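You operate a simulated robot arm through the tools that you are given. There is no shell and no other tool. Be economical: measure what you need, move in short steps, check, and stop when the job is done.

Carry out the task below with a simulated two-armed robot. There is one attempt and no reset: what you move stays moved.

Task
Take the green brush and leave it on the green colour card. Take the metal lump from the top of the left wall bench and leave it on top of the silver steel chute. Stack the pouch marked "carrot" from the top of the outfeed hood on top of the pouch labelled "leek". Any order will do.

It is judged by the outcome, as a careful person would: the job done as asked, and still so three seconds after it is handed in. It fails if anything else is knocked over, pushed out of place, dropped, spilled or broken.

Robot
Two 7-joint arms with two-finger parallel grippers on one trunk, on a base that drives. Base frame: it is fixed to the floor where the robot stands at the start and does not move with it; the origin is under the middle of the robot, x ahead of it, y to its left, z up; the surface under the hand at the start is at about z = 0.85. Readings come in m, degrees, newtons and seconds.
The left shoulder is at the start at [0.073, 0.182, 1.086], the right one opposite. With the tool pointing down near the work surface each hand reaches from about 0.3 to 0.76 m from the robot's upright axis, wherever it stands, measured 20 degrees to its own side. Places, roughly: cream pouch, green pouch, orange pouch [3, 0, 1]; green brush (3x3x13 cm) [0.6, -0.1, 0.9]; metal lump [-1.25, 1.25, 0.75]; steel chute [-1.5, 1.5, 0.75]. Payload 3.91 kg a hand.
Tool frame (each hand has its own): the origin (TCP) lies between the finger pads and is the grasp point; the fingertips stand 0.03 m ahead of it; z points along the fingers, y is the line along which they close. Largest opening 0.11 m; finger width 0.02, thickness 0.01; the body of the gripper, 0.048 by 0.112 m, starts 0.055 m behind the TCP.
Orientation is that of the tool frame in the base frame, as a unit quaternion [x, y, z, w]. With the fingers straight down and closing along the base's y, the tool's x points along the base's -x, its y along +y and its z along -z.

Tools
- The arms move only by the tool nudge_tool. It takes "left_series", "right_series" or both (then of equal length, played together; a hand with none holds still); each is text: rows parted by semicolons, each of 7 numbers parted by spaces: the turn, a rotation vector about the base's x, y, z in units of 6 degrees (1.0 is 6 degrees), then the shift along the base's x, y, z in units of 25 mm (1.0 is 25 mm), then the opening, from 0 (shut) to 1 (fully open). In form: wx wy wz dx dy dz fingers; .... A call has 1 to 10 rows; each row shifts and turns the commanded pose from where the row before left it. A call with a number of a shift or a turn outside -1 to 1 is refused whole. A row lasts 0.2 s, in which the tool goes at most 0.05 m and 8.6 degrees; a call with a longer step from one row to the next is refused whole, and so is a gripper value outside its range. Where a pose cannot be reached the arm comes as near as it can. A force on the tool above 40 N (or 10 N above the force at the start of the call, whichever is more), or a blocked arm, ends the call early, and 0.2 s more pass. The fingers move at their own pace (about 0.072 m/s each) and stop on an object; they squeeze with about 28 N. The grip force told is the motor's: it shows also when the fingers shut on nothing. Time passes only in rows, and 0.2 s behind the last, so rows that do not move let the fingers close. It gives the time, the measured TCP pose, the force on the tool (base axes), the opening and the grip force at its end, in the units of the frame above (readings bear some noise), with the torque about the TCP (base axes, N m) and any sound that the robot's microphone picked up.
- Cameras (640 x 400 px; columns grow to the right, rows downward): "scene" is now at [0.2309, 0.0051, 1.27]; the picture's right is [0.09, -1.00, 0.00], its down [-0.55, -0.05, -0.83] and it looks along [0.83, 0.08, -0.55] (base axes); focal length 214 px, centre (320, 200). "left" rides on the left gripper at [0.072, -0.017, -0.103] in its tool frame; the picture's right is [0.23, 0.97, 0.00], its down [-0.76, 0.18, -0.62] and it looks along [-0.61, 0.14, 0.78] (tool axes); focal length 222 px, centre (320, 200). "right" rides on the right gripper at [0.072, 0.017, -0.103] in its tool frame; the picture's right is [-0.23, 0.97, 0.00], its down [-0.76, -0.18, -0.62] and it looks along [-0.61, -0.14, 0.78] (tool axes); focal length 222 px, centre (320, 200). There is no depth. A picture from a camera that has moved, and an enlarged one, comes with that camera's place and axes in the base frame and with its lens. The place of the scene camera against the robot may be out by one fixed shift of up to 0.018 m in any direction.
- snapshot(camera): a new picture of that camera. It takes no simulated time.
- move_column(by): slides the trunk up (or, below 0, down) by that many m; the arms and the scene camera ride with it, the base frame stays. It gives what a move gives, with no picture.
- drive_base(legs): drives the robot by 1 to 6 legs, each [ahead, left, turn to the left] in m, m and degrees, along the robot's own axes; the way and the turn of a leg run together, so that a leg with both is an arc; at most 1.5 m and 180 degrees a leg. The arms and the cameras ride along, it lands a little off, and it stops where it bumps. It gives what a move gives.
- pan_tilt(pan, tilt): turns the head with the scene camera to pan (to the left, within 80 degrees either way) and tilt (down, from -29 to 69), counted from straight ahead of the robot. It gives what a move gives.
- close_up(camera, box): a new picture of the part [left, top, right, bottom] of that camera's present view, enlarged. It takes no simulated time.
- hand_in(): hands the job in; it is judged then, once.

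Go step by step. Nothing tells you exact positions but the pictures and the camera data: compare them with the known pose of the tool, close in by small moves and look again before you grip or let go. The budget is 165 turns and 138 pictures, counting those below and the enlarged ones. Unless the task says otherwise, let go and move clear before handing in.

The tools are called after ">>>" by a JSON object that holds its "op" and its "data". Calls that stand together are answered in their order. nudge_tool: Moves the arms, as the interface text tells. Its arguments: {"type":"object","properties":{"left_series":{"type":"string"},"right_series":{"type":"string"}},"required":[]} The other tools are called the same way: move_column (by) slides the trunk up or down; drive_base (legs) drives the base; pan_tilt (pan, tilt) turns the head that bears the scene camera; snapshot (camera) takes a picture; close_up (camera, box) takes an enlarged picture of a part of a camera's view; hand_in () hands the job in.

At the start:

```text
time: 0.0
left_ee_pos: [0.3378, 0.1399, 1.15]
left_orientation: [0.001, 1.0, 0.0, 0.0]
left_ft_force: [0.3, -0.5, -0.8]
left_torque: [0.02, 0.04, 0.04]
left_width: 0.11
left_grasp_force: 0.0
right_ee_pos: [0.3778, -0.2114, 1.1226]
right_orientation: [0.0, 1.0, 0.0, 0.001]
right_ft_force: [0.9, -0.4, 0.0]
right_torque: [-0.02, -0.01, 0.0]
right_width: 0.11
right_grasp_force: 0.0
trunk travel left (down, up): [-0.35, 0.164]
robot x, y, heading: [0.0017, 0.0005, -0.1]
head pan, tilt: [5.4, 33.7]
```

scene: 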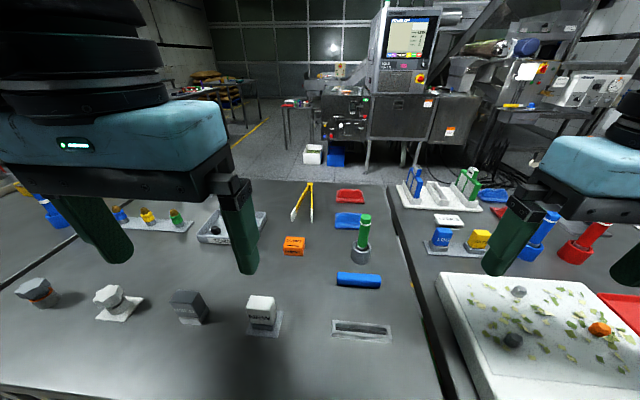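
right: 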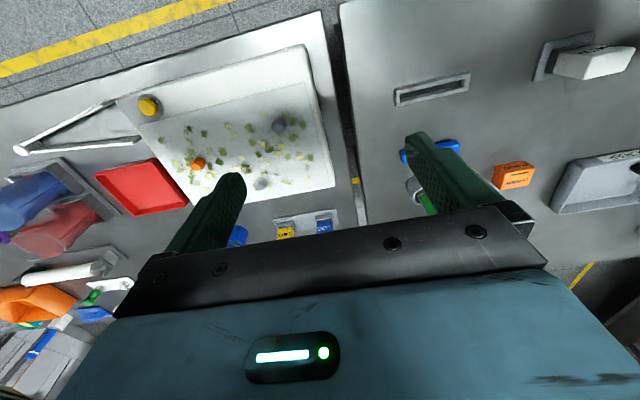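
left: 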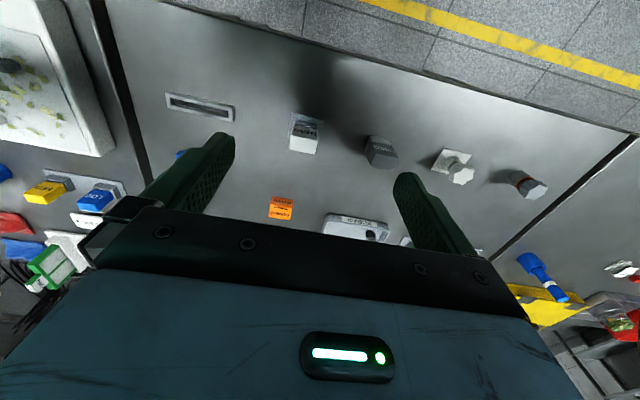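

I see a bench with many items; a green brush stands in a grey cup at about (362,240) in the scene picture. I need to find the green colour card, so I look closer.

>>> {"op": "close_up", "data": {"camera": "scene", "box": [240, 160, 440, 290]}}

>>> {"op": "close_up", "data": {"camera": "scene", "box": [380, 150, 640, 300]}}

>>> {"op": "close_up", "data": {"camera": "scene", "box": [240, 0, 640, 180]}}

>>> {"op": "close_up", "data": {"camera": "right", "box": [380, 60, 540, 220]}}

```text
3.08 times, centred on (340, 225) of scene
camera zoom: at [0.2309, 0.0051, 1.27], right [0.09, -1.0, 0.0], down [-0.55, -0.05, -0.83], along [0.83, 0.08, -0.55], focal length 660 px, centre (258, 123)
```

zoom: 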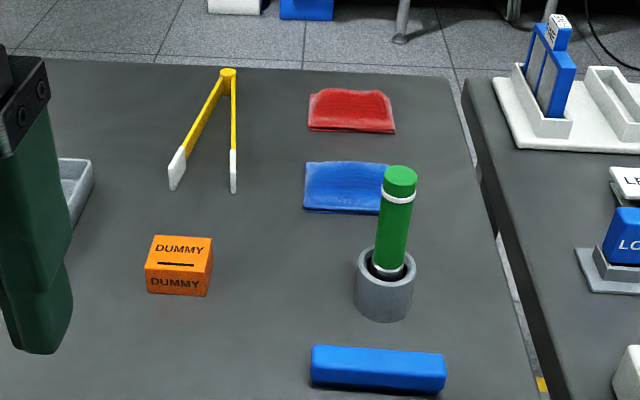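

```text
2.46 times, centred on (510, 225) of scene
camera zoom: at [0.2309, 0.0051, 1.27], right [0.09, -1.0, 0.0], down [-0.55, -0.05, -0.83], along [0.83, 0.08, -0.55], focal length 528 px, centre (-148, 138)
```

zoom: 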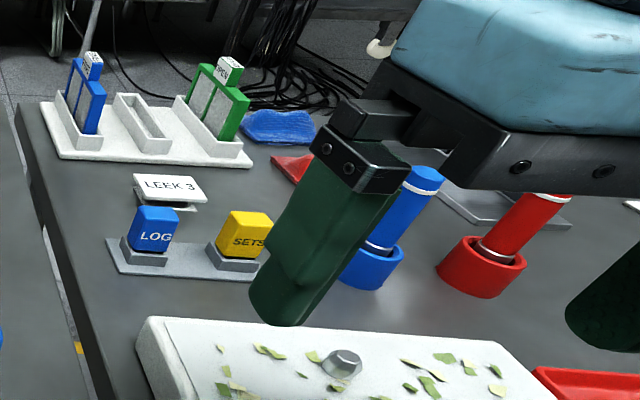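

```text
1.60 times, centred on (440, 90) of scene
camera zoom: at [0.2309, 0.0051, 1.27], right [0.09, -1.0, 0.0], down [-0.55, -0.05, -0.83], along [0.83, 0.08, -0.55], focal length 343 px, centre (128, 376)
```

zoom: 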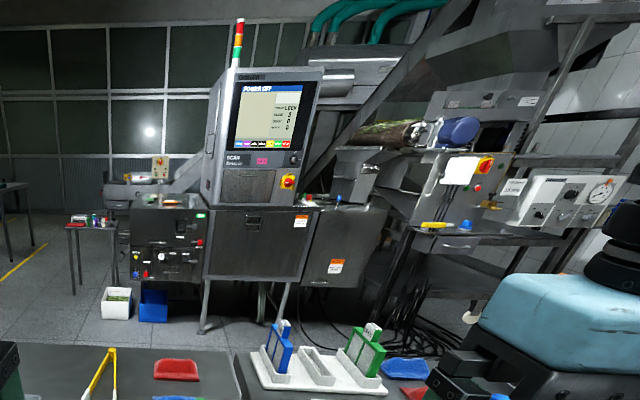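

```text
2.50 times, centred on (460, 140) of right
camera zoom: at [0.3042, -0.194, 1.2258], right [0.23, 0.97, 0.0], down [0.76, -0.18, 0.62], along [0.61, -0.14, -0.78], focal length 555 px, centre (-30, 350)
```

zoom: 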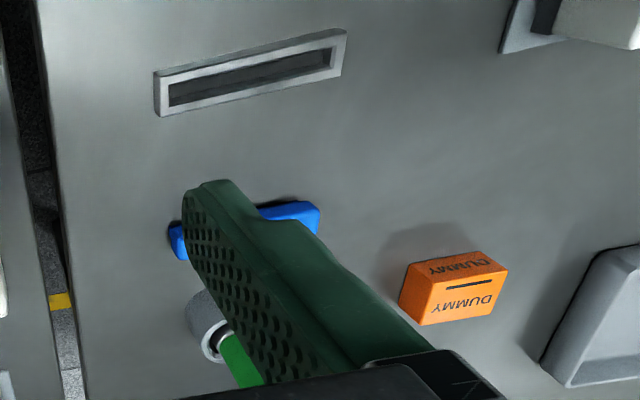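

The green brush is in the grey cup; no flat green card yet. I pan the head around to find it.

>>> {"op": "pan_tilt", "data": {"pan": -50, "tilt": 35}}

>>> {"op": "snapshot", "data": {"camera": "scene"}}

>>> {"op": "pan_tilt", "data": {"pan": 60, "tilt": 30}}

>>> {"op": "snapshot", "data": {"camera": "scene"}}

```text
time: 1.2
left_ee_pos: [0.3403, 0.1414, 1.1479]
left_orientation: [-0.004, 1.0, 0.002, 0.001]
left_ft_force: [48.9, -16.9, -29.9]
left_torque: [2.42, 2.52, 2.47]
left_width: 0.1102
left_grasp_force: 0.0
right_ee_pos: [0.3771, -0.2092, 1.1234]
right_orientation: [0.0, 1.0, -0.001, 0.0]
right_ft_force: [0.3, -0.1, 0.6]
right_torque: [0.02, 0.02, -0.01]
right_width: 0.1099
right_grasp_force: 0.1
trunk travel left (down, up): [-0.35, 0.164]
robot x, y, heading: [-0.0001, 0.0004, 0.1]
head pan, tilt: [-50.0, 35.0]
```

```text
130 pictures are left
camera scene: at [0.228, -0.0247, 1.268], right [-0.24, -0.97, 0.0], down [-0.56, 0.14, -0.82], along [0.79, -0.2, -0.57], focal length 214 px, centre (320, 200)
```

scene: 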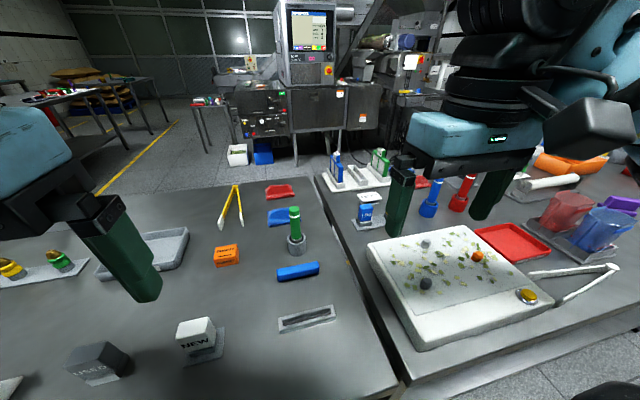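

```text
time: 3.1
left_ee_pos: [0.3374, 0.1419, 1.1497]
left_orientation: [0.001, 1.0, -0.001, 0.0]
left_ft_force: [-1.4, -0.1, 0.6]
left_torque: [0.04, -0.02, -0.01]
left_width: 0.1098
left_grasp_force: 0.2
right_ee_pos: [0.3768, -0.2104, 1.1224]
right_orientation: [-0.001, 1.0, 0.0, 0.0]
right_ft_force: [0.1, 0.4, -0.1]
right_torque: [0.0, -0.01, -0.04]
right_width: 0.1098
right_grasp_force: 0.2
trunk travel left (down, up): [-0.35, 0.164]
robot x, y, heading: [-0.0006, -0.0013, 0.0]
head pan, tilt: [60.0, 30.0]
```

```text
129 pictures are left
camera scene: at [0.1878, 0.0751, 1.2757], right [0.87, -0.5, 0.0], down [-0.25, -0.43, -0.87], along [0.43, 0.75, -0.5], focal length 214 px, centre (320, 200)
```

scene: 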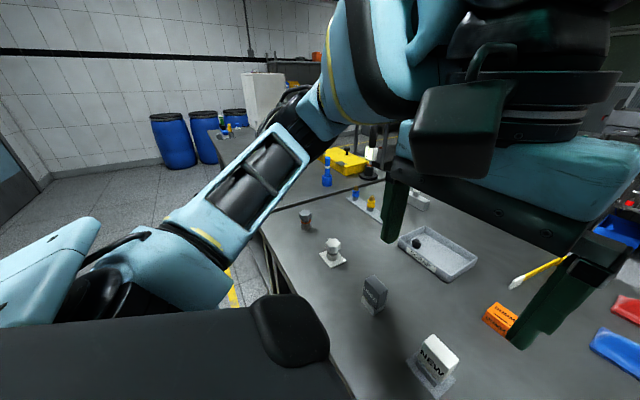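

No green card in these views yet. I look further right and around.

>>> {"op": "pan_tilt", "data": {"pan": -75, "tilt": 25}}

>>> {"op": "snapshot", "data": {"camera": "scene"}}

>>> {"op": "close_up", "data": {"camera": "right", "box": [0, 150, 240, 400]}}

>>> {"op": "close_up", "data": {"camera": "left", "box": [460, 200, 640, 380]}}

>>> {"op": "close_up", "data": {"camera": "left", "box": [0, 120, 150, 340]}}

```text
time: 5.3
left_ee_pos: [0.3392, 0.1411, 1.1508]
left_orientation: [-0.003, 1.0, 0.0, 0.0]
left_ft_force: [56.9, -7.3, -10.8]
left_torque: [1.01, 5.42, 1.54]
left_width: 0.1101
left_grasp_force: 0.0
right_ee_pos: [0.3776, -0.2098, 1.1225]
right_orientation: [0.0, 1.0, 0.0, -0.001]
right_ft_force: [0.2, -0.5, -0.1]
right_torque: [-0.02, 0.0, 0.0]
right_width: 0.11
right_grasp_force: 0.0
trunk travel left (down, up): [-0.35, 0.164]
robot x, y, heading: [0.0018, -0.0013, 0.3]
head pan, tilt: [-75.0, 25.0]
```

```text
128 pictures are left
camera scene: at [0.2316, -0.0251, 1.2814], right [-0.24, -0.97, 0.0], down [-0.43, 0.11, -0.9], along [0.87, -0.21, -0.45], focal length 214 px, centre (320, 200)
```

scene: 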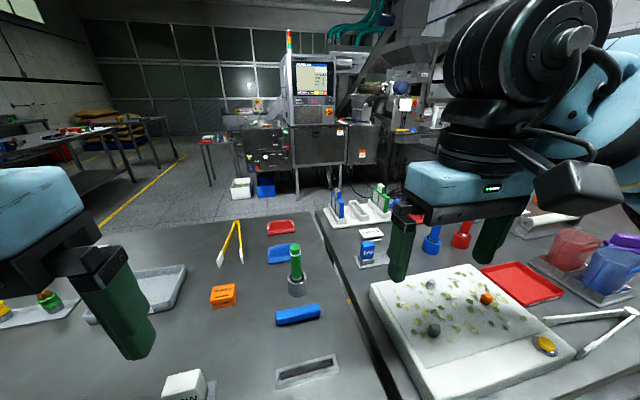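

```text
1.60 times, centred on (120, 275) of right
camera zoom: at [0.3042, -0.194, 1.2258], right [0.23, 0.97, 0.0], down [0.76, -0.18, 0.62], along [0.61, -0.14, -0.78], focal length 355 px, centre (640, 80)
```

zoom: 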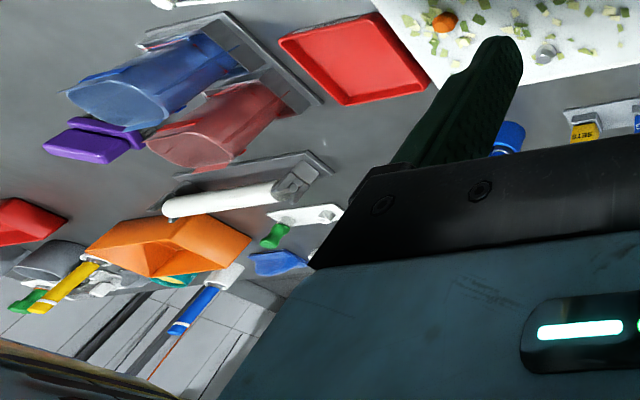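

```text
2.22 times, centred on (550, 290) of left
camera zoom: at [0.2666, 0.1236, 1.2527], right [-0.23, 0.97, 0.0], down [0.76, 0.18, 0.62], along [0.61, 0.14, -0.78], focal length 494 px, centre (-191, 0)
```

zoom: 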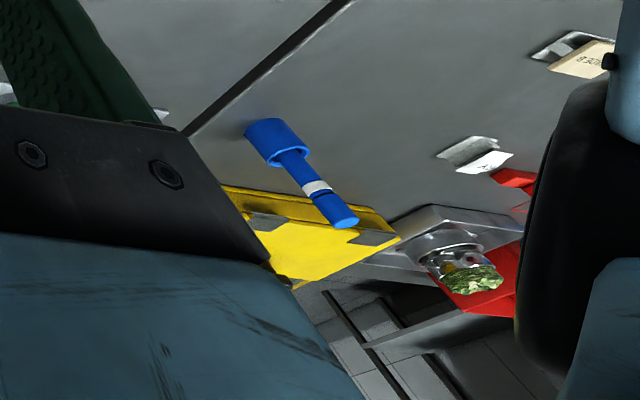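

```text
1.82 times, centred on (75, 230) of left
camera zoom: at [0.2666, 0.1236, 1.2527], right [-0.23, 0.97, 0.0], down [0.76, 0.18, 0.62], along [0.61, 0.14, -0.78], focal length 404 px, centre (766, 146)
```

zoom: 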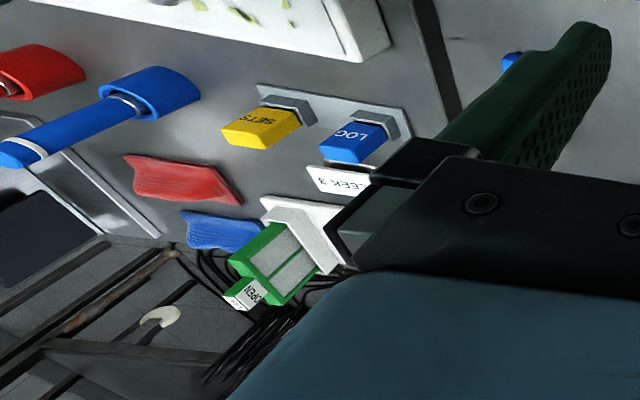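

The head is blocked by the arm when panning right; I turn it back and zoom on far parts of the room.

>>> {"op": "pan_tilt", "data": {"pan": 10, "tilt": 12}}

>>> {"op": "close_up", "data": {"camera": "scene", "box": [170, 120, 430, 280]}}

>>> {"op": "close_up", "data": {"camera": "scene", "box": [400, 100, 640, 250]}}

>>> {"op": "close_up", "data": {"camera": "scene", "box": [0, 100, 260, 300]}}

```text
time: 6.9
left_ee_pos: [0.3372, 0.1396, 1.1491]
left_orientation: [0.0, 1.0, 0.0, 0.0]
left_ft_force: [-0.2, 0.7, 0.1]
left_torque: [-0.02, 0.0, 0.04]
left_width: 0.1099
left_grasp_force: 0.0
right_ee_pos: [0.3774, -0.2102, 1.1226]
right_orientation: [0.0, 1.0, -0.001, -0.001]
right_ft_force: [0.8, -0.1, 0.6]
right_torque: [0.01, 0.01, -0.02]
right_width: 0.11
right_grasp_force: 0.1
trunk travel left (down, up): [-0.35, 0.164]
robot x, y, heading: [0.0003, -0.0027, 0.0]
head pan, tilt: [10.0, 12.0]
```

```text
2.46 times, centred on (300, 200) of scene
camera zoom: at [0.2343, 0.0129, 1.3048], right [0.17, -0.98, 0.0], down [-0.2, -0.04, -0.98], along [0.96, 0.17, -0.21], focal length 528 px, centre (369, 200)
```

zoom: 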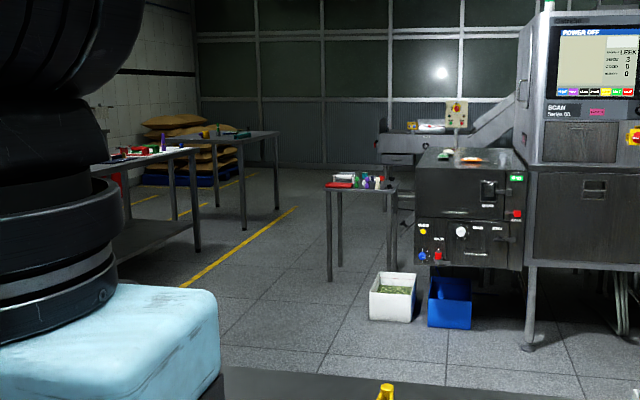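

```text
2.67 times, centred on (520, 175) of scene
camera zoom: at [0.2343, 0.0129, 1.3048], right [0.17, -0.98, 0.0], down [-0.2, -0.04, -0.98], along [0.96, 0.17, -0.21], focal length 572 px, centre (-213, 267)
```

zoom: 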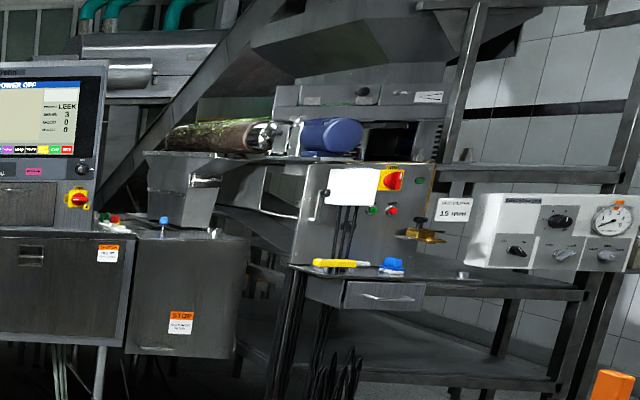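

```text
2.00 times, centred on (130, 200) of scene
camera zoom: at [0.2343, 0.0129, 1.3048], right [0.17, -0.98, 0.0], down [-0.2, -0.04, -0.98], along [0.96, 0.17, -0.21], focal length 429 px, centre (700, 200)
```

zoom: 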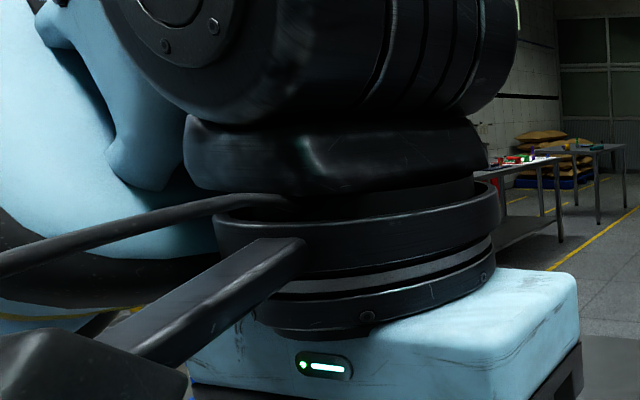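

The outfeed hood with pouches stands ahead at x≈3. To find the card I back off a bit for a wide view and then look around.

>>> {"op": "drive_base", "data": {"legs": [[-0.3, 0, 0]]}}

>>> {"op": "pan_tilt", "data": {"pan": -10, "tilt": 28}}

>>> {"op": "snapshot", "data": {"camera": "scene"}}

>>> {"op": "snapshot", "data": {"camera": "right"}}

>>> {"op": "snapshot", "data": {"camera": "left"}}

```text
time: 8.9
left_ee_pos: [0.0449, 0.1399, 1.1496]
left_orientation: [0.0, 1.0, 0.0, 0.0]
left_ft_force: [0.0, 0.4, 0.1]
left_torque: [0.0, -0.02, 0.02]
left_width: 0.1099
left_grasp_force: 0.0
right_ee_pos: [0.0834, -0.2112, 1.1229]
right_orientation: [0.0, 1.0, -0.001, 0.0]
right_ft_force: [0.2, 0.0, -0.3]
right_torque: [-0.01, -0.04, 0.01]
right_width: 0.1098
right_grasp_force: 0.1
trunk travel left (down, up): [-0.35, 0.164]
robot x, y, heading: [-0.2921, -0.0004, -0.3]
head pan, tilt: [10.0, 12.0]
```

```text
time: 9.7
left_ee_pos: [0.0443, 0.1409, 1.1494]
left_orientation: [0.0, 1.0, 0.0, 0.0]
left_ft_force: [-1.0, 0.0, 0.3]
left_torque: [-0.01, 0.03, -0.03]
left_width: 0.1099
left_grasp_force: 0.0
right_ee_pos: [0.0851, -0.2107, 1.1224]
right_orientation: [0.0, 1.0, 0.0, -0.001]
right_ft_force: [-0.4, 0.2, 0.2]
right_torque: [-0.02, 0.03, -0.02]
right_width: 0.1102
right_grasp_force: 0.1
trunk travel left (down, up): [-0.35, 0.164]
robot x, y, heading: [-0.2905, -0.0007, 0.0]
head pan, tilt: [-10.0, 28.0]
```

```text
121 pictures are left
camera scene: at [-0.0602, -0.0189, 1.279], right [-0.17, -0.98, 0.0], down [-0.46, 0.08, -0.88], along [0.87, -0.15, -0.47], focal length 214 px, centre (320, 200)
```

scene: 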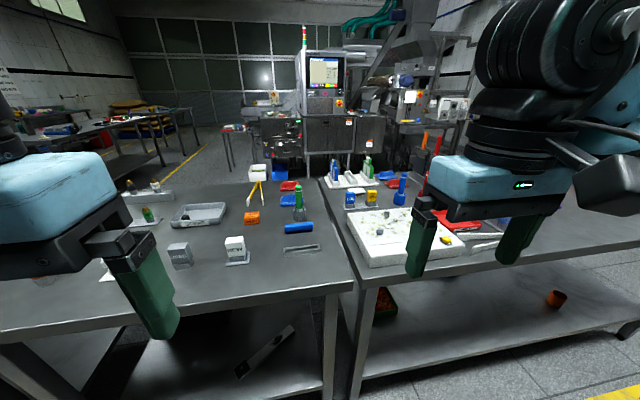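

```text
120 pictures are left
camera right: at [0.0116, -0.194, 1.2258], right [0.23, 0.97, 0.0], down [0.76, -0.18, 0.62], along [0.61, -0.14, -0.78], focal length 222 px, centre (320, 200)
```

right: 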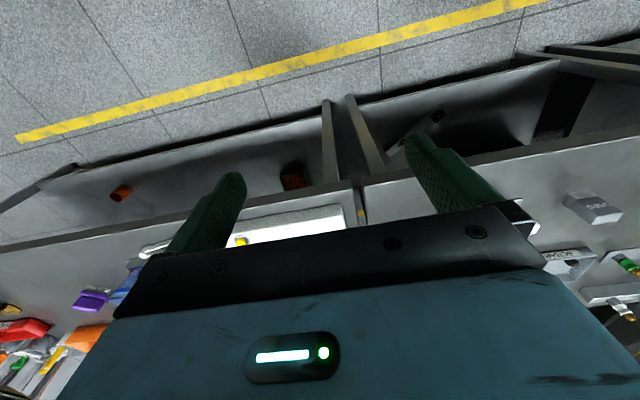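

```text
119 pictures are left
camera left: at [-0.0279, 0.1239, 1.2529], right [-0.23, 0.97, 0.0], down [0.76, 0.18, 0.62], along [0.61, 0.14, -0.78], focal length 222 px, centre (320, 200)
```

left: 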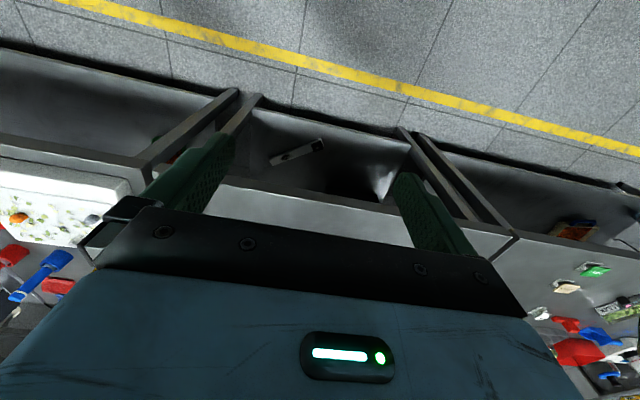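

A green flat item shows on the left bench in the left picture near (597,270). I zoom there.

>>> {"op": "close_up", "data": {"camera": "left", "box": [500, 200, 640, 400]}}

>>> {"op": "close_up", "data": {"camera": "right", "box": [500, 160, 640, 340]}}

>>> {"op": "pan_tilt", "data": {"pan": 78, "tilt": 25}}

>>> {"op": "snapshot", "data": {"camera": "scene"}}

```text
2.00 times, centred on (570, 300) of left
camera zoom: at [-0.0279, 0.1239, 1.2529], right [-0.23, 0.97, 0.0], down [0.76, 0.18, 0.62], along [0.61, 0.14, -0.78], focal length 444 px, centre (-180, 0)
```

zoom: 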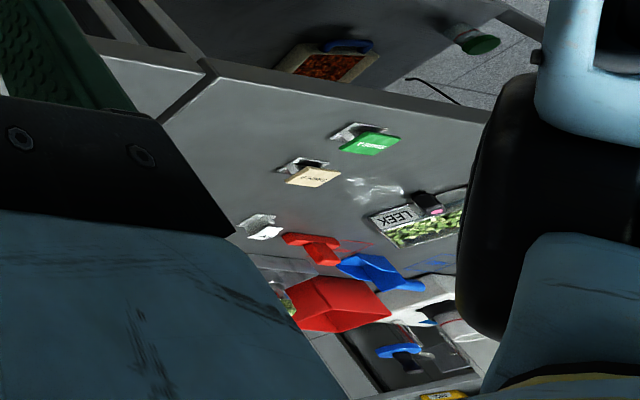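

```text
2.22 times, centred on (570, 250) of right
camera zoom: at [0.0116, -0.194, 1.2258], right [0.23, 0.97, 0.0], down [0.76, -0.18, 0.62], along [0.61, -0.14, -0.78], focal length 494 px, centre (-236, 89)
```

zoom: 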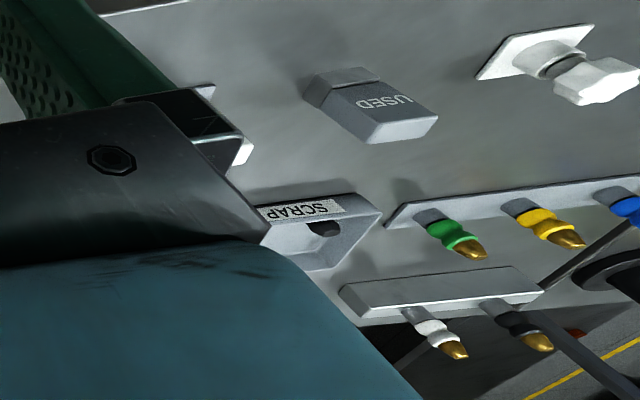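

```text
time: 11.3
left_ee_pos: [0.0449, 0.1404, 1.1503]
left_orientation: [0.0, 1.0, 0.001, 0.0]
left_ft_force: [-0.1, 0.3, 0.5]
left_torque: [-0.03, -0.02, -0.01]
left_width: 0.11
left_grasp_force: 0.1
right_ee_pos: [0.0842, -0.2101, 1.122]
right_orientation: [0.0, 1.0, 0.0, 0.0]
right_ft_force: [-0.1, 0.0, 1.1]
right_torque: [-0.02, -0.01, -0.01]
right_width: 0.1101
right_grasp_force: 0.0
trunk travel left (down, up): [-0.35, 0.164]
robot x, y, heading: [-0.2962, -0.0002, -0.2]
head pan, tilt: [78.0, 25.0]
```

```text
116 pictures are left
camera scene: at [-0.1309, 0.0869, 1.2837], right [0.98, -0.21, 0.0], down [-0.09, -0.41, -0.91], along [0.19, 0.89, -0.42], focal length 214 px, centre (320, 200)
```

scene: 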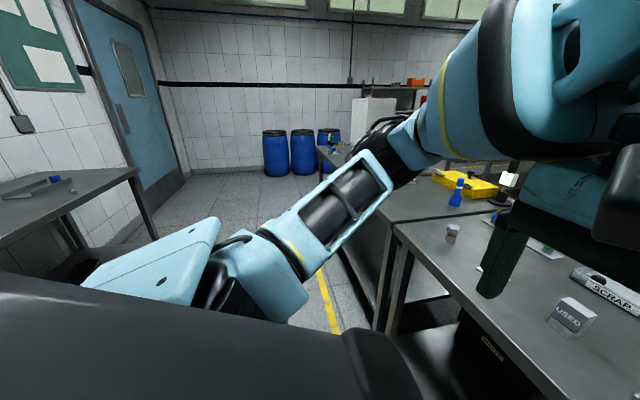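

The left bench carries small coloured cards on stands, and the left wall bench is behind-left. I turn left to get a clear view.

>>> {"op": "drive_base", "data": {"legs": [[-0.3, 0, 0], [0, 0, 70]]}}

>>> {"op": "pan_tilt", "data": {"pan": 0, "tilt": 15}}

>>> {"op": "snapshot", "data": {"camera": "scene"}}

>>> {"op": "snapshot", "data": {"camera": "right"}}

>>> {"op": "snapshot", "data": {"camera": "left"}}

```text
time: 16.4
left_ee_pos: [-0.6056, 0.3663, 1.1493]
left_orientation: [-0.57, 0.822, -0.001, 0.0]
left_ft_force: [0.1, -0.7, 0.6]
left_torque: [0.0, 0.04, -0.03]
left_width: 0.1099
left_grasp_force: 0.1
right_ee_pos: [-0.2617, 0.2793, 1.123]
right_orientation: [-0.57, 0.822, -0.001, 0.0]
right_ft_force: [0.0, 0.3, 0.9]
right_torque: [0.05, -0.01, -0.02]
right_width: 0.1101
right_grasp_force: 0.0
trunk travel left (down, up): [-0.35, 0.164]
robot x, y, heading: [-0.5895, 0.0028, 69.5]
head pan, tilt: [78.0, 25.0]
```

```text
time: 17.9
left_ee_pos: [-0.6046, 0.366, 1.1496]
left_orientation: [-0.57, 0.822, -0.001, 0.0]
left_ft_force: [-0.2, -0.2, -0.3]
left_torque: [0.03, -0.05, 0.01]
left_width: 0.1101
left_grasp_force: 0.0
right_ee_pos: [-0.2625, 0.2792, 1.1229]
right_orientation: [-0.57, 0.821, 0.001, -0.001]
right_ft_force: [0.1, 0.6, -0.4]
right_torque: [0.02, -0.03, 0.02]
right_width: 0.11
right_grasp_force: 0.0
trunk travel left (down, up): [-0.35, 0.164]
robot x, y, heading: [-0.5897, 0.0001, 69.3]
head pan, tilt: [0.0, 15.0]
```

```text
115 pictures are left
camera scene: at [-0.5021, 0.2079, 1.2999], right [0.94, -0.35, 0.0], down [-0.09, -0.24, -0.97], along [0.34, 0.9, -0.26], focal length 214 px, centre (320, 200)
```

scene: 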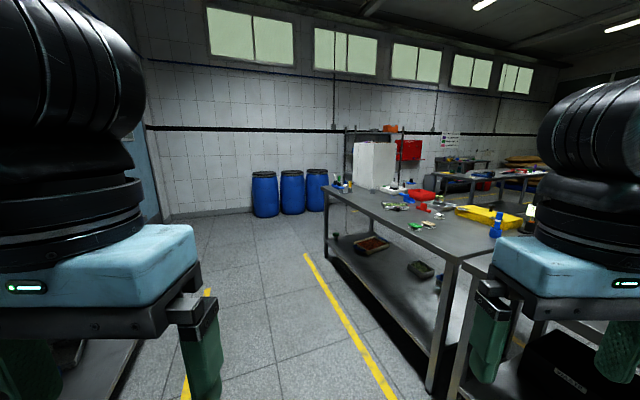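

```text
114 pictures are left
camera right: at [-0.3041, 0.2175, 1.2258], right [-0.83, 0.55, 0.0], down [0.43, 0.65, 0.62], along [0.35, 0.52, -0.78], focal length 222 px, centre (320, 200)
```

right: 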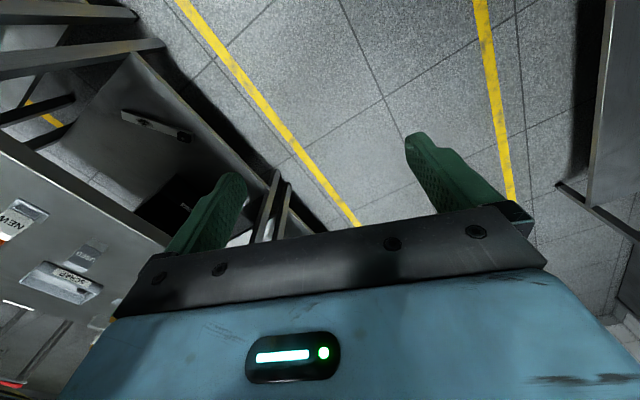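

```text
113 pictures are left
camera left: at [-0.6149, 0.292, 1.2529], right [-0.99, 0.13, 0.0], down [0.1, 0.78, 0.62], along [0.08, 0.62, -0.78], focal length 222 px, centre (320, 200)
```

left: 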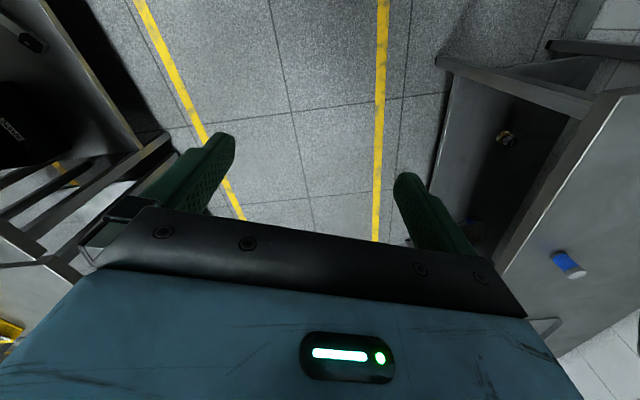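

>>> {"op": "close_up", "data": {"camera": "scene", "box": [310, 120, 550, 270]}}

>>> {"op": "drive_base", "data": {"legs": [[0, 0, 70]]}}

>>> {"op": "pan_tilt", "data": {"pan": 0, "tilt": 28}}

>>> {"op": "snapshot", "data": {"camera": "scene"}}

>>> {"op": "snapshot", "data": {"camera": "left"}}

>>> {"op": "snapshot", "data": {"camera": "right"}}

```text
2.67 times, centred on (430, 195) of scene
camera zoom: at [-0.5021, 0.2079, 1.2999], right [0.94, -0.35, 0.0], down [-0.09, -0.24, -0.97], along [0.34, 0.9, -0.26], focal length 572 px, centre (27, 213)
```

zoom: 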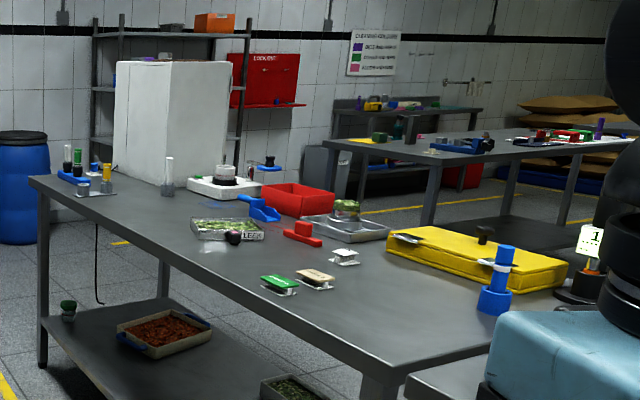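

```text
time: 21.4
left_ee_pos: [-0.9396, 0.1114, 1.1498]
left_orientation: [0.939, -0.345, -0.001, 0.0]
left_ft_force: [0.2, 0.1, -0.8]
left_torque: [0.0, 0.04, 0.0]
left_width: 0.1102
left_grasp_force: 0.0
right_ee_pos: [-0.7417, 0.4055, 1.1238]
right_orientation: [0.939, -0.345, 0.0, 0.0]
right_ft_force: [-0.8, 0.3, -1.1]
right_torque: [0.01, -0.01, -0.02]
right_width: 0.1099
right_grasp_force: 0.0
trunk travel left (down, up): [-0.35, 0.164]
robot x, y, heading: [-0.5956, -0.0003, 139.5]
head pan, tilt: [0.0, 15.0]
```

```text
time: 22.1
left_ee_pos: [-0.9399, 0.1117, 1.1503]
left_orientation: [0.938, -0.345, 0.0, -0.001]
left_ft_force: [-0.7, -0.9, -0.9]
left_torque: [0.02, -0.02, -0.02]
left_width: 0.1103
left_grasp_force: 0.2
right_ee_pos: [-0.7432, 0.4051, 1.1226]
right_orientation: [0.938, -0.346, 0.001, 0.0]
right_ft_force: [0.5, -0.6, -0.3]
right_torque: [-0.02, -0.04, 0.01]
right_width: 0.11
right_grasp_force: 0.0
trunk travel left (down, up): [-0.35, 0.164]
robot x, y, heading: [-0.5874, -0.0029, 139.5]
head pan, tilt: [0.0, 28.0]
```

```text
111 pictures are left
camera scene: at [-0.7508, 0.1414, 1.279], right [0.65, 0.76, 0.0], down [0.36, -0.3, -0.88], along [-0.67, 0.57, -0.47], focal length 214 px, centre (320, 200)
```

scene: 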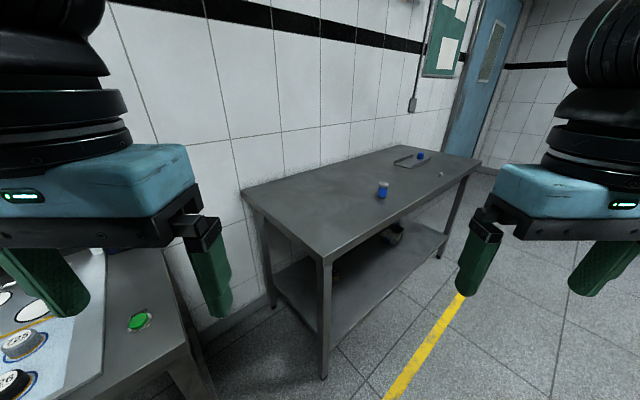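

```text
110 pictures are left
camera left: at [-0.8741, 0.078, 1.2529], right [-0.46, -0.89, 0.0], down [-0.7, 0.36, 0.62], along [-0.55, 0.29, -0.78], focal length 222 px, centre (320, 200)
```

left: 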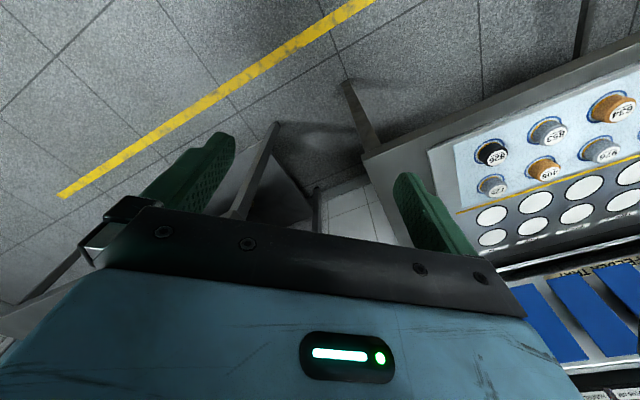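

```text
109 pictures are left
camera right: at [-0.6991, 0.3449, 1.2258], right [-0.8, -0.59, 0.0], down [-0.47, 0.63, 0.62], along [-0.37, 0.5, -0.78], focal length 222 px, centre (320, 200)
```

right: 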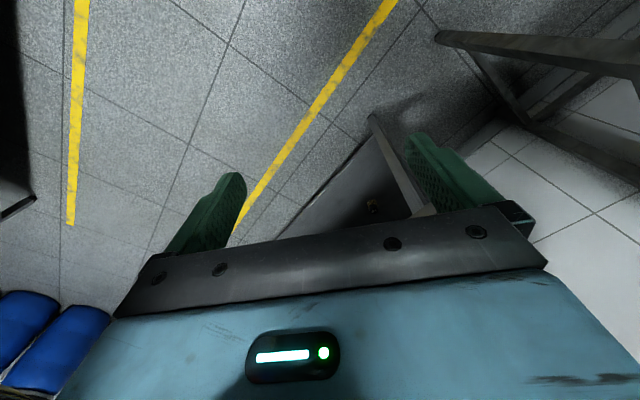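

The left wall bench shows a chute, a blue bottle and a small lump. Another table to its left has a green spot. I zoom in on both and turn further.

>>> {"op": "close_up", "data": {"camera": "scene", "box": [340, 130, 500, 230]}}

>>> {"op": "drive_base", "data": {"legs": [[0, 0, 60]]}}

>>> {"op": "snapshot", "data": {"camera": "scene"}}

>>> {"op": "snapshot", "data": {"camera": "left"}}

```text
4.00 times, centred on (420, 180) of scene
camera zoom: at [-0.7508, 0.1414, 1.279], right [0.65, 0.76, 0.0], down [0.36, -0.3, -0.88], along [-0.67, 0.57, -0.47], focal length 858 px, centre (-80, 280)
```

zoom: 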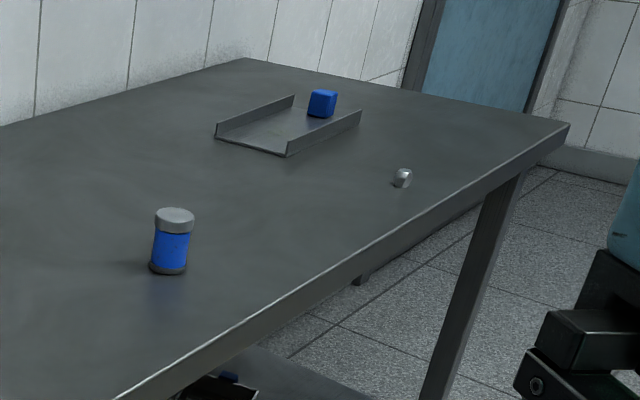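

```text
time: 25.1
left_ee_pos: [-0.8641, -0.2423, 1.1491]
left_orientation: [0.986, 0.166, 0.001, 0.0]
left_ft_force: [-1.4, 0.1, -0.8]
left_torque: [0.0, 0.01, 0.0]
left_width: 0.1099
left_grasp_force: 0.0
right_ee_pos: [-1.0174, 0.0762, 1.1234]
right_orientation: [0.986, 0.165, 0.0, 0.0]
right_ft_force: [0.1, -0.5, 0.2]
right_torque: [-0.02, 0.02, 0.0]
right_width: 0.1097
right_grasp_force: 0.1
trunk travel left (down, up): [-0.35, 0.164]
robot x, y, heading: [-0.5937, 0.0029, -160.7]
head pan, tilt: [0.0, 28.0]
```

```text
107 pictures are left
camera scene: at [-0.7917, -0.0761, 1.2789], right [-0.33, 0.94, 0.0], down [0.44, 0.15, -0.88], along [-0.83, -0.29, -0.47], focal length 214 px, centre (320, 200)
```

scene: 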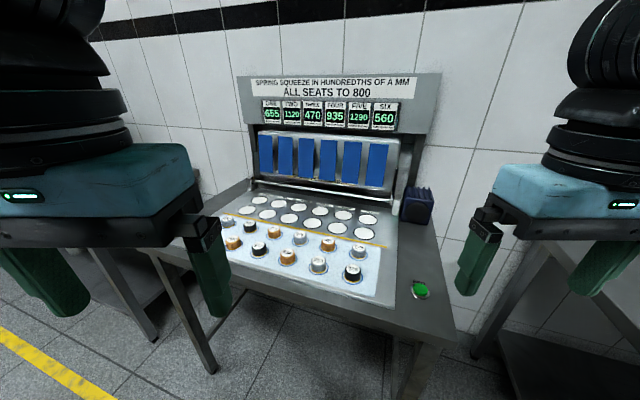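

```text
106 pictures are left
camera left: at [-0.8022, -0.2031, 1.2529], right [0.53, -0.85, 0.0], down [-0.66, -0.42, 0.62], along [-0.53, -0.33, -0.78], focal length 222 px, centre (320, 200)
```

left: 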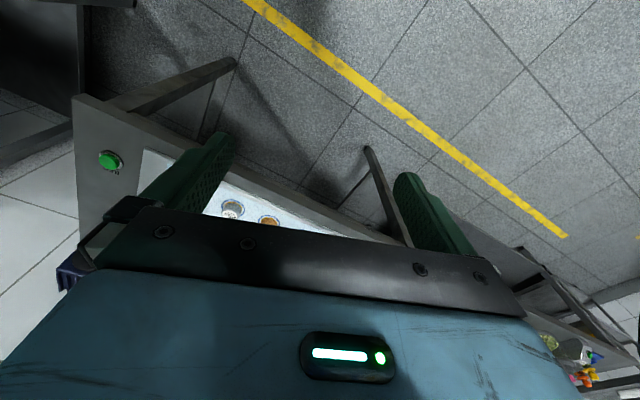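

That is a test rig with a button, no card. I continue around.

>>> {"op": "drive_base", "data": {"legs": [[0, 0, 65]]}}

>>> {"op": "snapshot", "data": {"camera": "scene"}}

>>> {"op": "drive_base", "data": {"legs": [[0, 0, 55]]}}

>>> {"op": "snapshot", "data": {"camera": "scene"}}

```text
time: 28.4
left_ee_pos: [-0.4843, -0.3494, 1.1494]
left_orientation: [0.74, 0.672, 0.001, 0.001]
left_ft_force: [-0.6, 0.0, -0.7]
left_torque: [0.01, -0.01, 0.0]
left_width: 0.1103
left_grasp_force: 0.0
right_ee_pos: [-0.8377, -0.3546, 1.1231]
right_orientation: [0.741, 0.672, -0.001, 0.0]
right_ft_force: [-0.3, -0.2, 0.3]
right_torque: [0.01, 0.01, 0.01]
right_width: 0.11
right_grasp_force: 0.0
trunk travel left (down, up): [-0.35, 0.164]
robot x, y, heading: [-0.5924, -0.0023, -95.4]
head pan, tilt: [0.0, 28.0]
```

```text
105 pictures are left
camera scene: at [-0.6023, -0.2252, 1.2789], right [-1.0, 0.1, 0.0], down [0.05, 0.47, -0.88], along [-0.08, -0.88, -0.47], focal length 214 px, centre (320, 200)
```

scene: 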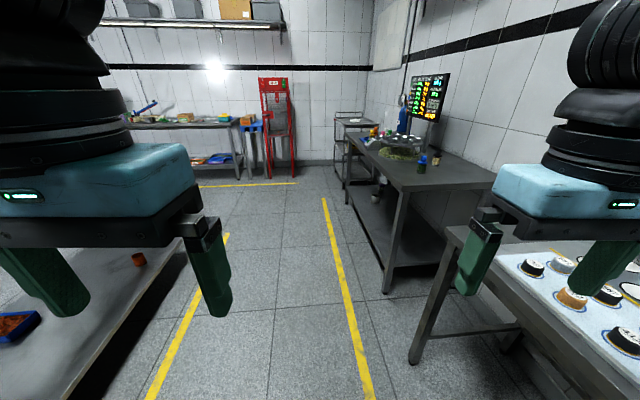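

```text
time: 31.3
left_ee_pos: [-0.2422, -0.1078, 1.1505]
left_orientation: [0.342, 0.94, 0.0, -0.001]
left_ft_force: [0.3, -0.2, 0.1]
left_torque: [0.0, 0.01, -0.01]
left_width: 0.11
left_grasp_force: 0.2
right_ee_pos: [-0.4369, -0.4032, 1.1228]
right_orientation: [0.342, 0.94, 0.0, 0.0]
right_ft_force: [-0.2, 0.2, 0.2]
right_torque: [-0.01, 0.01, -0.03]
right_width: 0.1101
right_grasp_force: 0.0
trunk travel left (down, up): [-0.35, 0.164]
robot x, y, heading: [-0.5939, 0.0007, -39.9]
head pan, tilt: [0.0, 28.0]
```

```text
104 pictures are left
camera scene: at [-0.4099, -0.1463, 1.2789], right [-0.64, -0.77, 0.0], down [-0.36, 0.3, -0.88], along [0.68, -0.57, -0.47], focal length 214 px, centre (320, 200)
```

scene: 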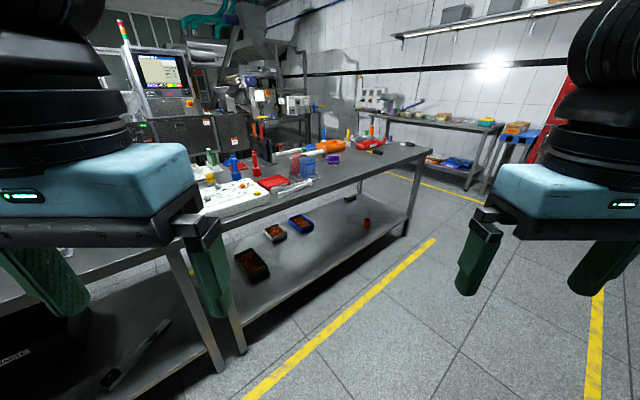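

Candidates so far: the green tile on the left bench. I zoom on the right bench end too, then go look closely at the left bench.

>>> {"op": "close_up", "data": {"camera": "scene", "box": [190, 110, 430, 220]}}

>>> {"op": "close_up", "data": {"camera": "scene", "box": [320, 90, 540, 200]}}

>>> {"op": "drive_base", "data": {"legs": [[0, 0, 40], [0, 0.75, 0]]}}

>>> {"op": "pan_tilt", "data": {"pan": 15, "tilt": 30}}

>>> {"op": "snapshot", "data": {"camera": "scene"}}

>>> {"op": "snapshot", "data": {"camera": "left"}}

```text
2.67 times, centred on (310, 165) of scene
camera zoom: at [-0.4099, -0.1463, 1.2789], right [-0.64, -0.77, 0.0], down [-0.36, 0.3, -0.88], along [0.68, -0.57, -0.47], focal length 572 px, centre (347, 293)
```

zoom: 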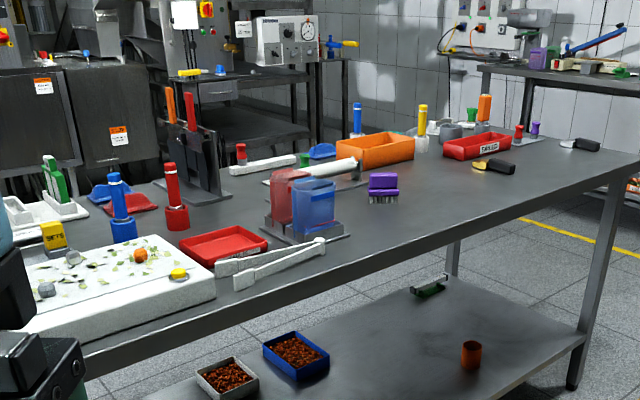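

```text
2.91 times, centred on (430, 145) of scene
camera zoom: at [-0.4099, -0.1463, 1.2789], right [-0.64, -0.77, 0.0], down [-0.36, 0.3, -0.88], along [0.68, -0.57, -0.47], focal length 624 px, centre (0, 360)
```

zoom: 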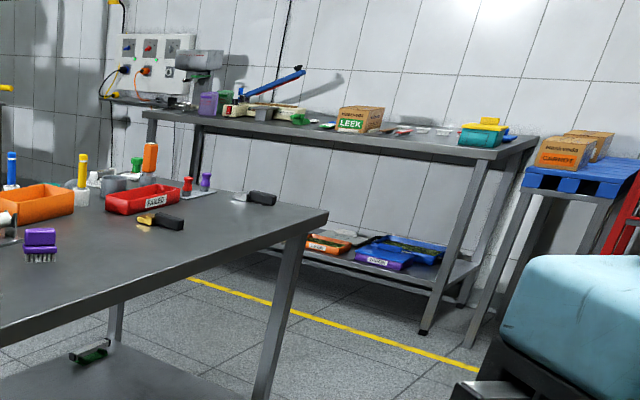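

```text
time: 40.1
left_ee_pos: [-0.2607, 0.8962, 1.1489]
left_orientation: [-0.007, 1.0, 0.0, 0.0]
left_ft_force: [-0.1, -0.2, -0.1]
left_torque: [0.0, 0.01, 0.0]
left_width: 0.1099
left_grasp_force: 0.0
right_ee_pos: [-0.2163, 0.5462, 1.1242]
right_orientation: [-0.007, 1.0, 0.0, 0.0]
right_ft_force: [0.1, -0.4, 0.6]
right_torque: [0.0, 0.02, -0.01]
right_width: 0.11
right_grasp_force: 0.0
trunk travel left (down, up): [-0.35, 0.164]
robot x, y, heading: [-0.5988, 0.7505, 0.9]
head pan, tilt: [0.0, 28.0]
```

```text
time: 40.9
left_ee_pos: [-0.2607, 0.8962, 1.1492]
left_orientation: [-0.008, 1.0, 0.0, 0.0]
left_ft_force: [-0.2, -0.3, 0.6]
left_torque: [0.01, -0.02, 0.01]
left_width: 0.1099
left_grasp_force: 0.1
right_ee_pos: [-0.2158, 0.5451, 1.1233]
right_orientation: [-0.008, 1.0, 0.0, 0.0]
right_ft_force: [0.2, 0.0, -0.8]
right_torque: [0.03, 0.01, 0.0]
right_width: 0.11
right_grasp_force: 0.0
trunk travel left (down, up): [-0.35, 0.164]
robot x, y, heading: [-0.5954, 0.7477, 0.8]
head pan, tilt: [15.0, 30.0]
```

```text
101 pictures are left
camera scene: at [-0.3671, 0.7737, 1.2758], right [0.27, -0.96, 0.0], down [-0.48, -0.14, -0.87], along [0.83, 0.24, -0.5], focal length 214 px, centre (320, 200)
```

scene: 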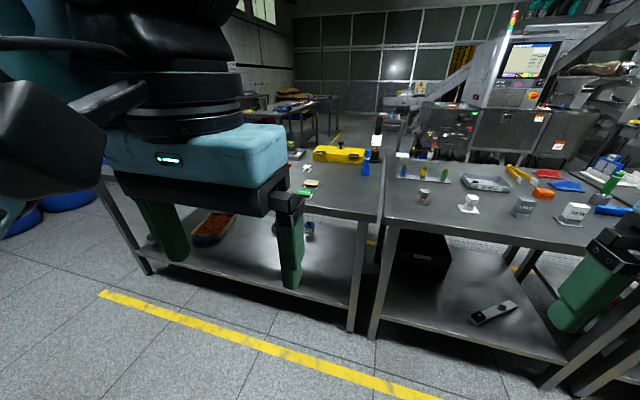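

```text
100 pictures are left
camera left: at [-0.334, 0.8781, 1.2529], right [-0.24, 0.97, 0.0], down [0.76, 0.19, 0.62], along [0.6, 0.15, -0.78], focal length 222 px, centre (320, 200)
```

left: 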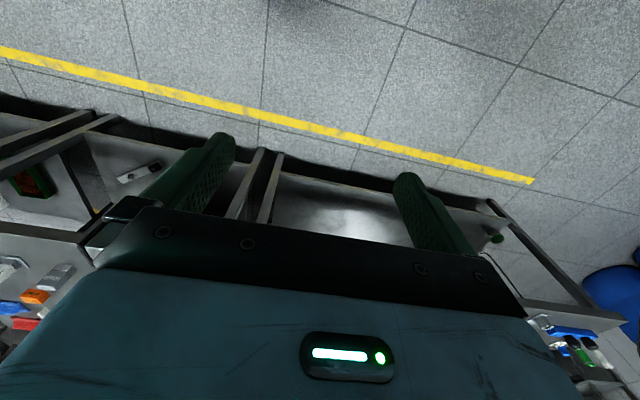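

>>> {"op": "drive_base", "data": {"legs": [[0, 0.45, 0], [0.25, 0, 0]]}}

>>> {"op": "pan_tilt", "data": {"pan": 5, "tilt": 30}}

>>> {"op": "snapshot", "data": {"camera": "scene"}}

>>> {"op": "close_up", "data": {"camera": "scene", "box": [220, 110, 460, 260]}}

```text
time: 46.8
left_ee_pos: [-0.0229, 1.3515, 1.1495]
left_orientation: [-0.013, 1.0, -0.001, 0.0]
left_ft_force: [0.3, 0.0, -0.5]
left_torque: [0.02, 0.0, 0.0]
left_width: 0.11
left_grasp_force: 0.0
right_ee_pos: [0.0259, 1.0012, 1.1215]
right_orientation: [-0.012, 1.0, 0.0, 0.0]
right_ft_force: [0.9, -0.1, 0.1]
right_torque: [0.02, -0.01, 0.0]
right_width: 0.1098
right_grasp_force: 0.1
trunk travel left (down, up): [-0.35, 0.164]
robot x, y, heading: [-0.3567, 1.2032, 1.3]
head pan, tilt: [15.0, 30.0]
```

```text
time: 47.5
left_ee_pos: [-0.0222, 1.3511, 1.1497]
left_orientation: [-0.012, 1.0, 0.0, 0.0]
left_ft_force: [0.2, -0.7, 0.1]
left_torque: [0.02, 0.0, -0.03]
left_width: 0.11
left_grasp_force: 0.1
right_ee_pos: [0.0248, 1.0017, 1.1223]
right_orientation: [-0.012, 1.0, 0.0, 0.0]
right_ft_force: [-0.2, 0.5, 0.4]
right_torque: [0.01, -0.02, 0.01]
right_width: 0.1099
right_grasp_force: 0.1
trunk travel left (down, up): [-0.35, 0.164]
robot x, y, heading: [-0.3552, 1.1996, 1.4]
head pan, tilt: [5.0, 30.0]
```

```text
99 pictures are left
camera scene: at [-0.1251, 1.2126, 1.2758], right [0.11, -0.99, 0.0], down [-0.5, -0.06, -0.87], along [0.86, 0.1, -0.5], focal length 214 px, centre (320, 200)
```

scene: 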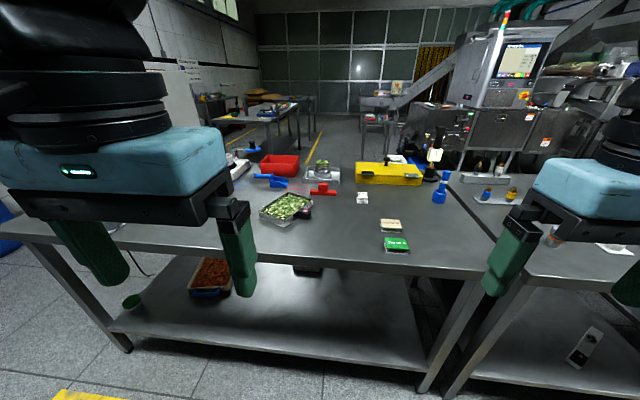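

```text
2.67 times, centred on (340, 185) of scene
camera zoom: at [-0.1251, 1.2126, 1.2758], right [0.11, -0.99, 0.0], down [-0.5, -0.06, -0.87], along [0.86, 0.1, -0.5], focal length 572 px, centre (267, 240)
```

zoom: 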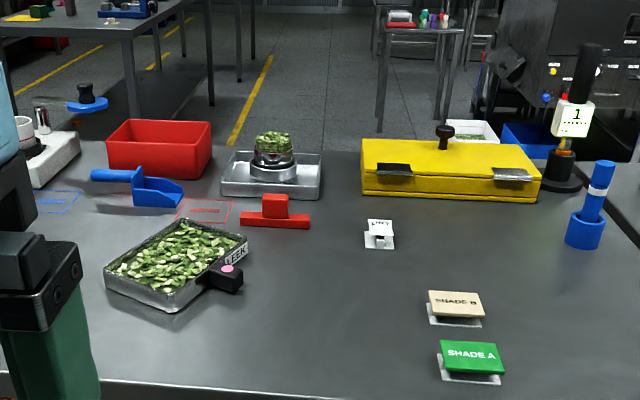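

The green "SHADE A" card at about (0.34, 1.06) on the left bench is the green colour card. I move the right hand above it to look closely.

>>> {"op": "drive_base", "data": {"legs": [[0.25, 0.05, 0]]}}

>>> {"op": "snapshot", "data": {"camera": "right"}}

>>> {"op": "snapshot", "data": {"camera": "scene"}}

```text
time: 49.4
left_ee_pos: [0.2284, 1.4059, 1.1485]
left_orientation: [-0.01, 1.0, 0.0, 0.0]
left_ft_force: [0.2, 0.3, 0.3]
left_torque: [-0.02, 0.01, 0.01]
left_width: 0.1102
left_grasp_force: 0.1
right_ee_pos: [0.2763, 1.0552, 1.1223]
right_orientation: [-0.01, 1.0, 0.0, 0.001]
right_ft_force: [-0.3, -0.5, -0.7]
right_torque: [-0.02, 0.01, -0.01]
right_width: 0.1098
right_grasp_force: 0.1
trunk travel left (down, up): [-0.35, 0.164]
robot x, y, heading: [-0.1018, 1.2567, 1.3]
head pan, tilt: [5.0, 30.0]
```

```text
97 pictures are left
camera right: at [0.2025, 1.0707, 1.2258], right [0.21, 0.98, 0.0], down [0.77, -0.16, 0.62], along [0.61, -0.13, -0.78], focal length 222 px, centre (320, 200)
```

right: 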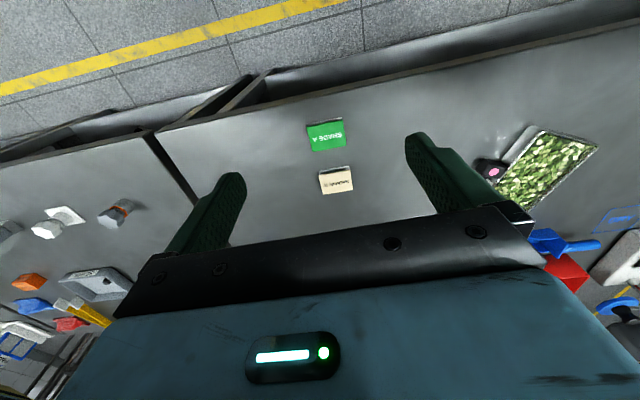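

```text
96 pictures are left
camera scene: at [0.1267, 1.2676, 1.2757], right [0.11, -0.99, 0.0], down [-0.5, -0.05, -0.87], along [0.86, 0.09, -0.5], focal length 214 px, centre (320, 200)
```

scene: 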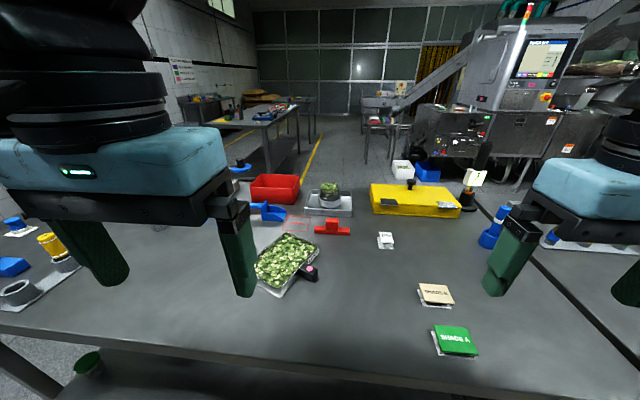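

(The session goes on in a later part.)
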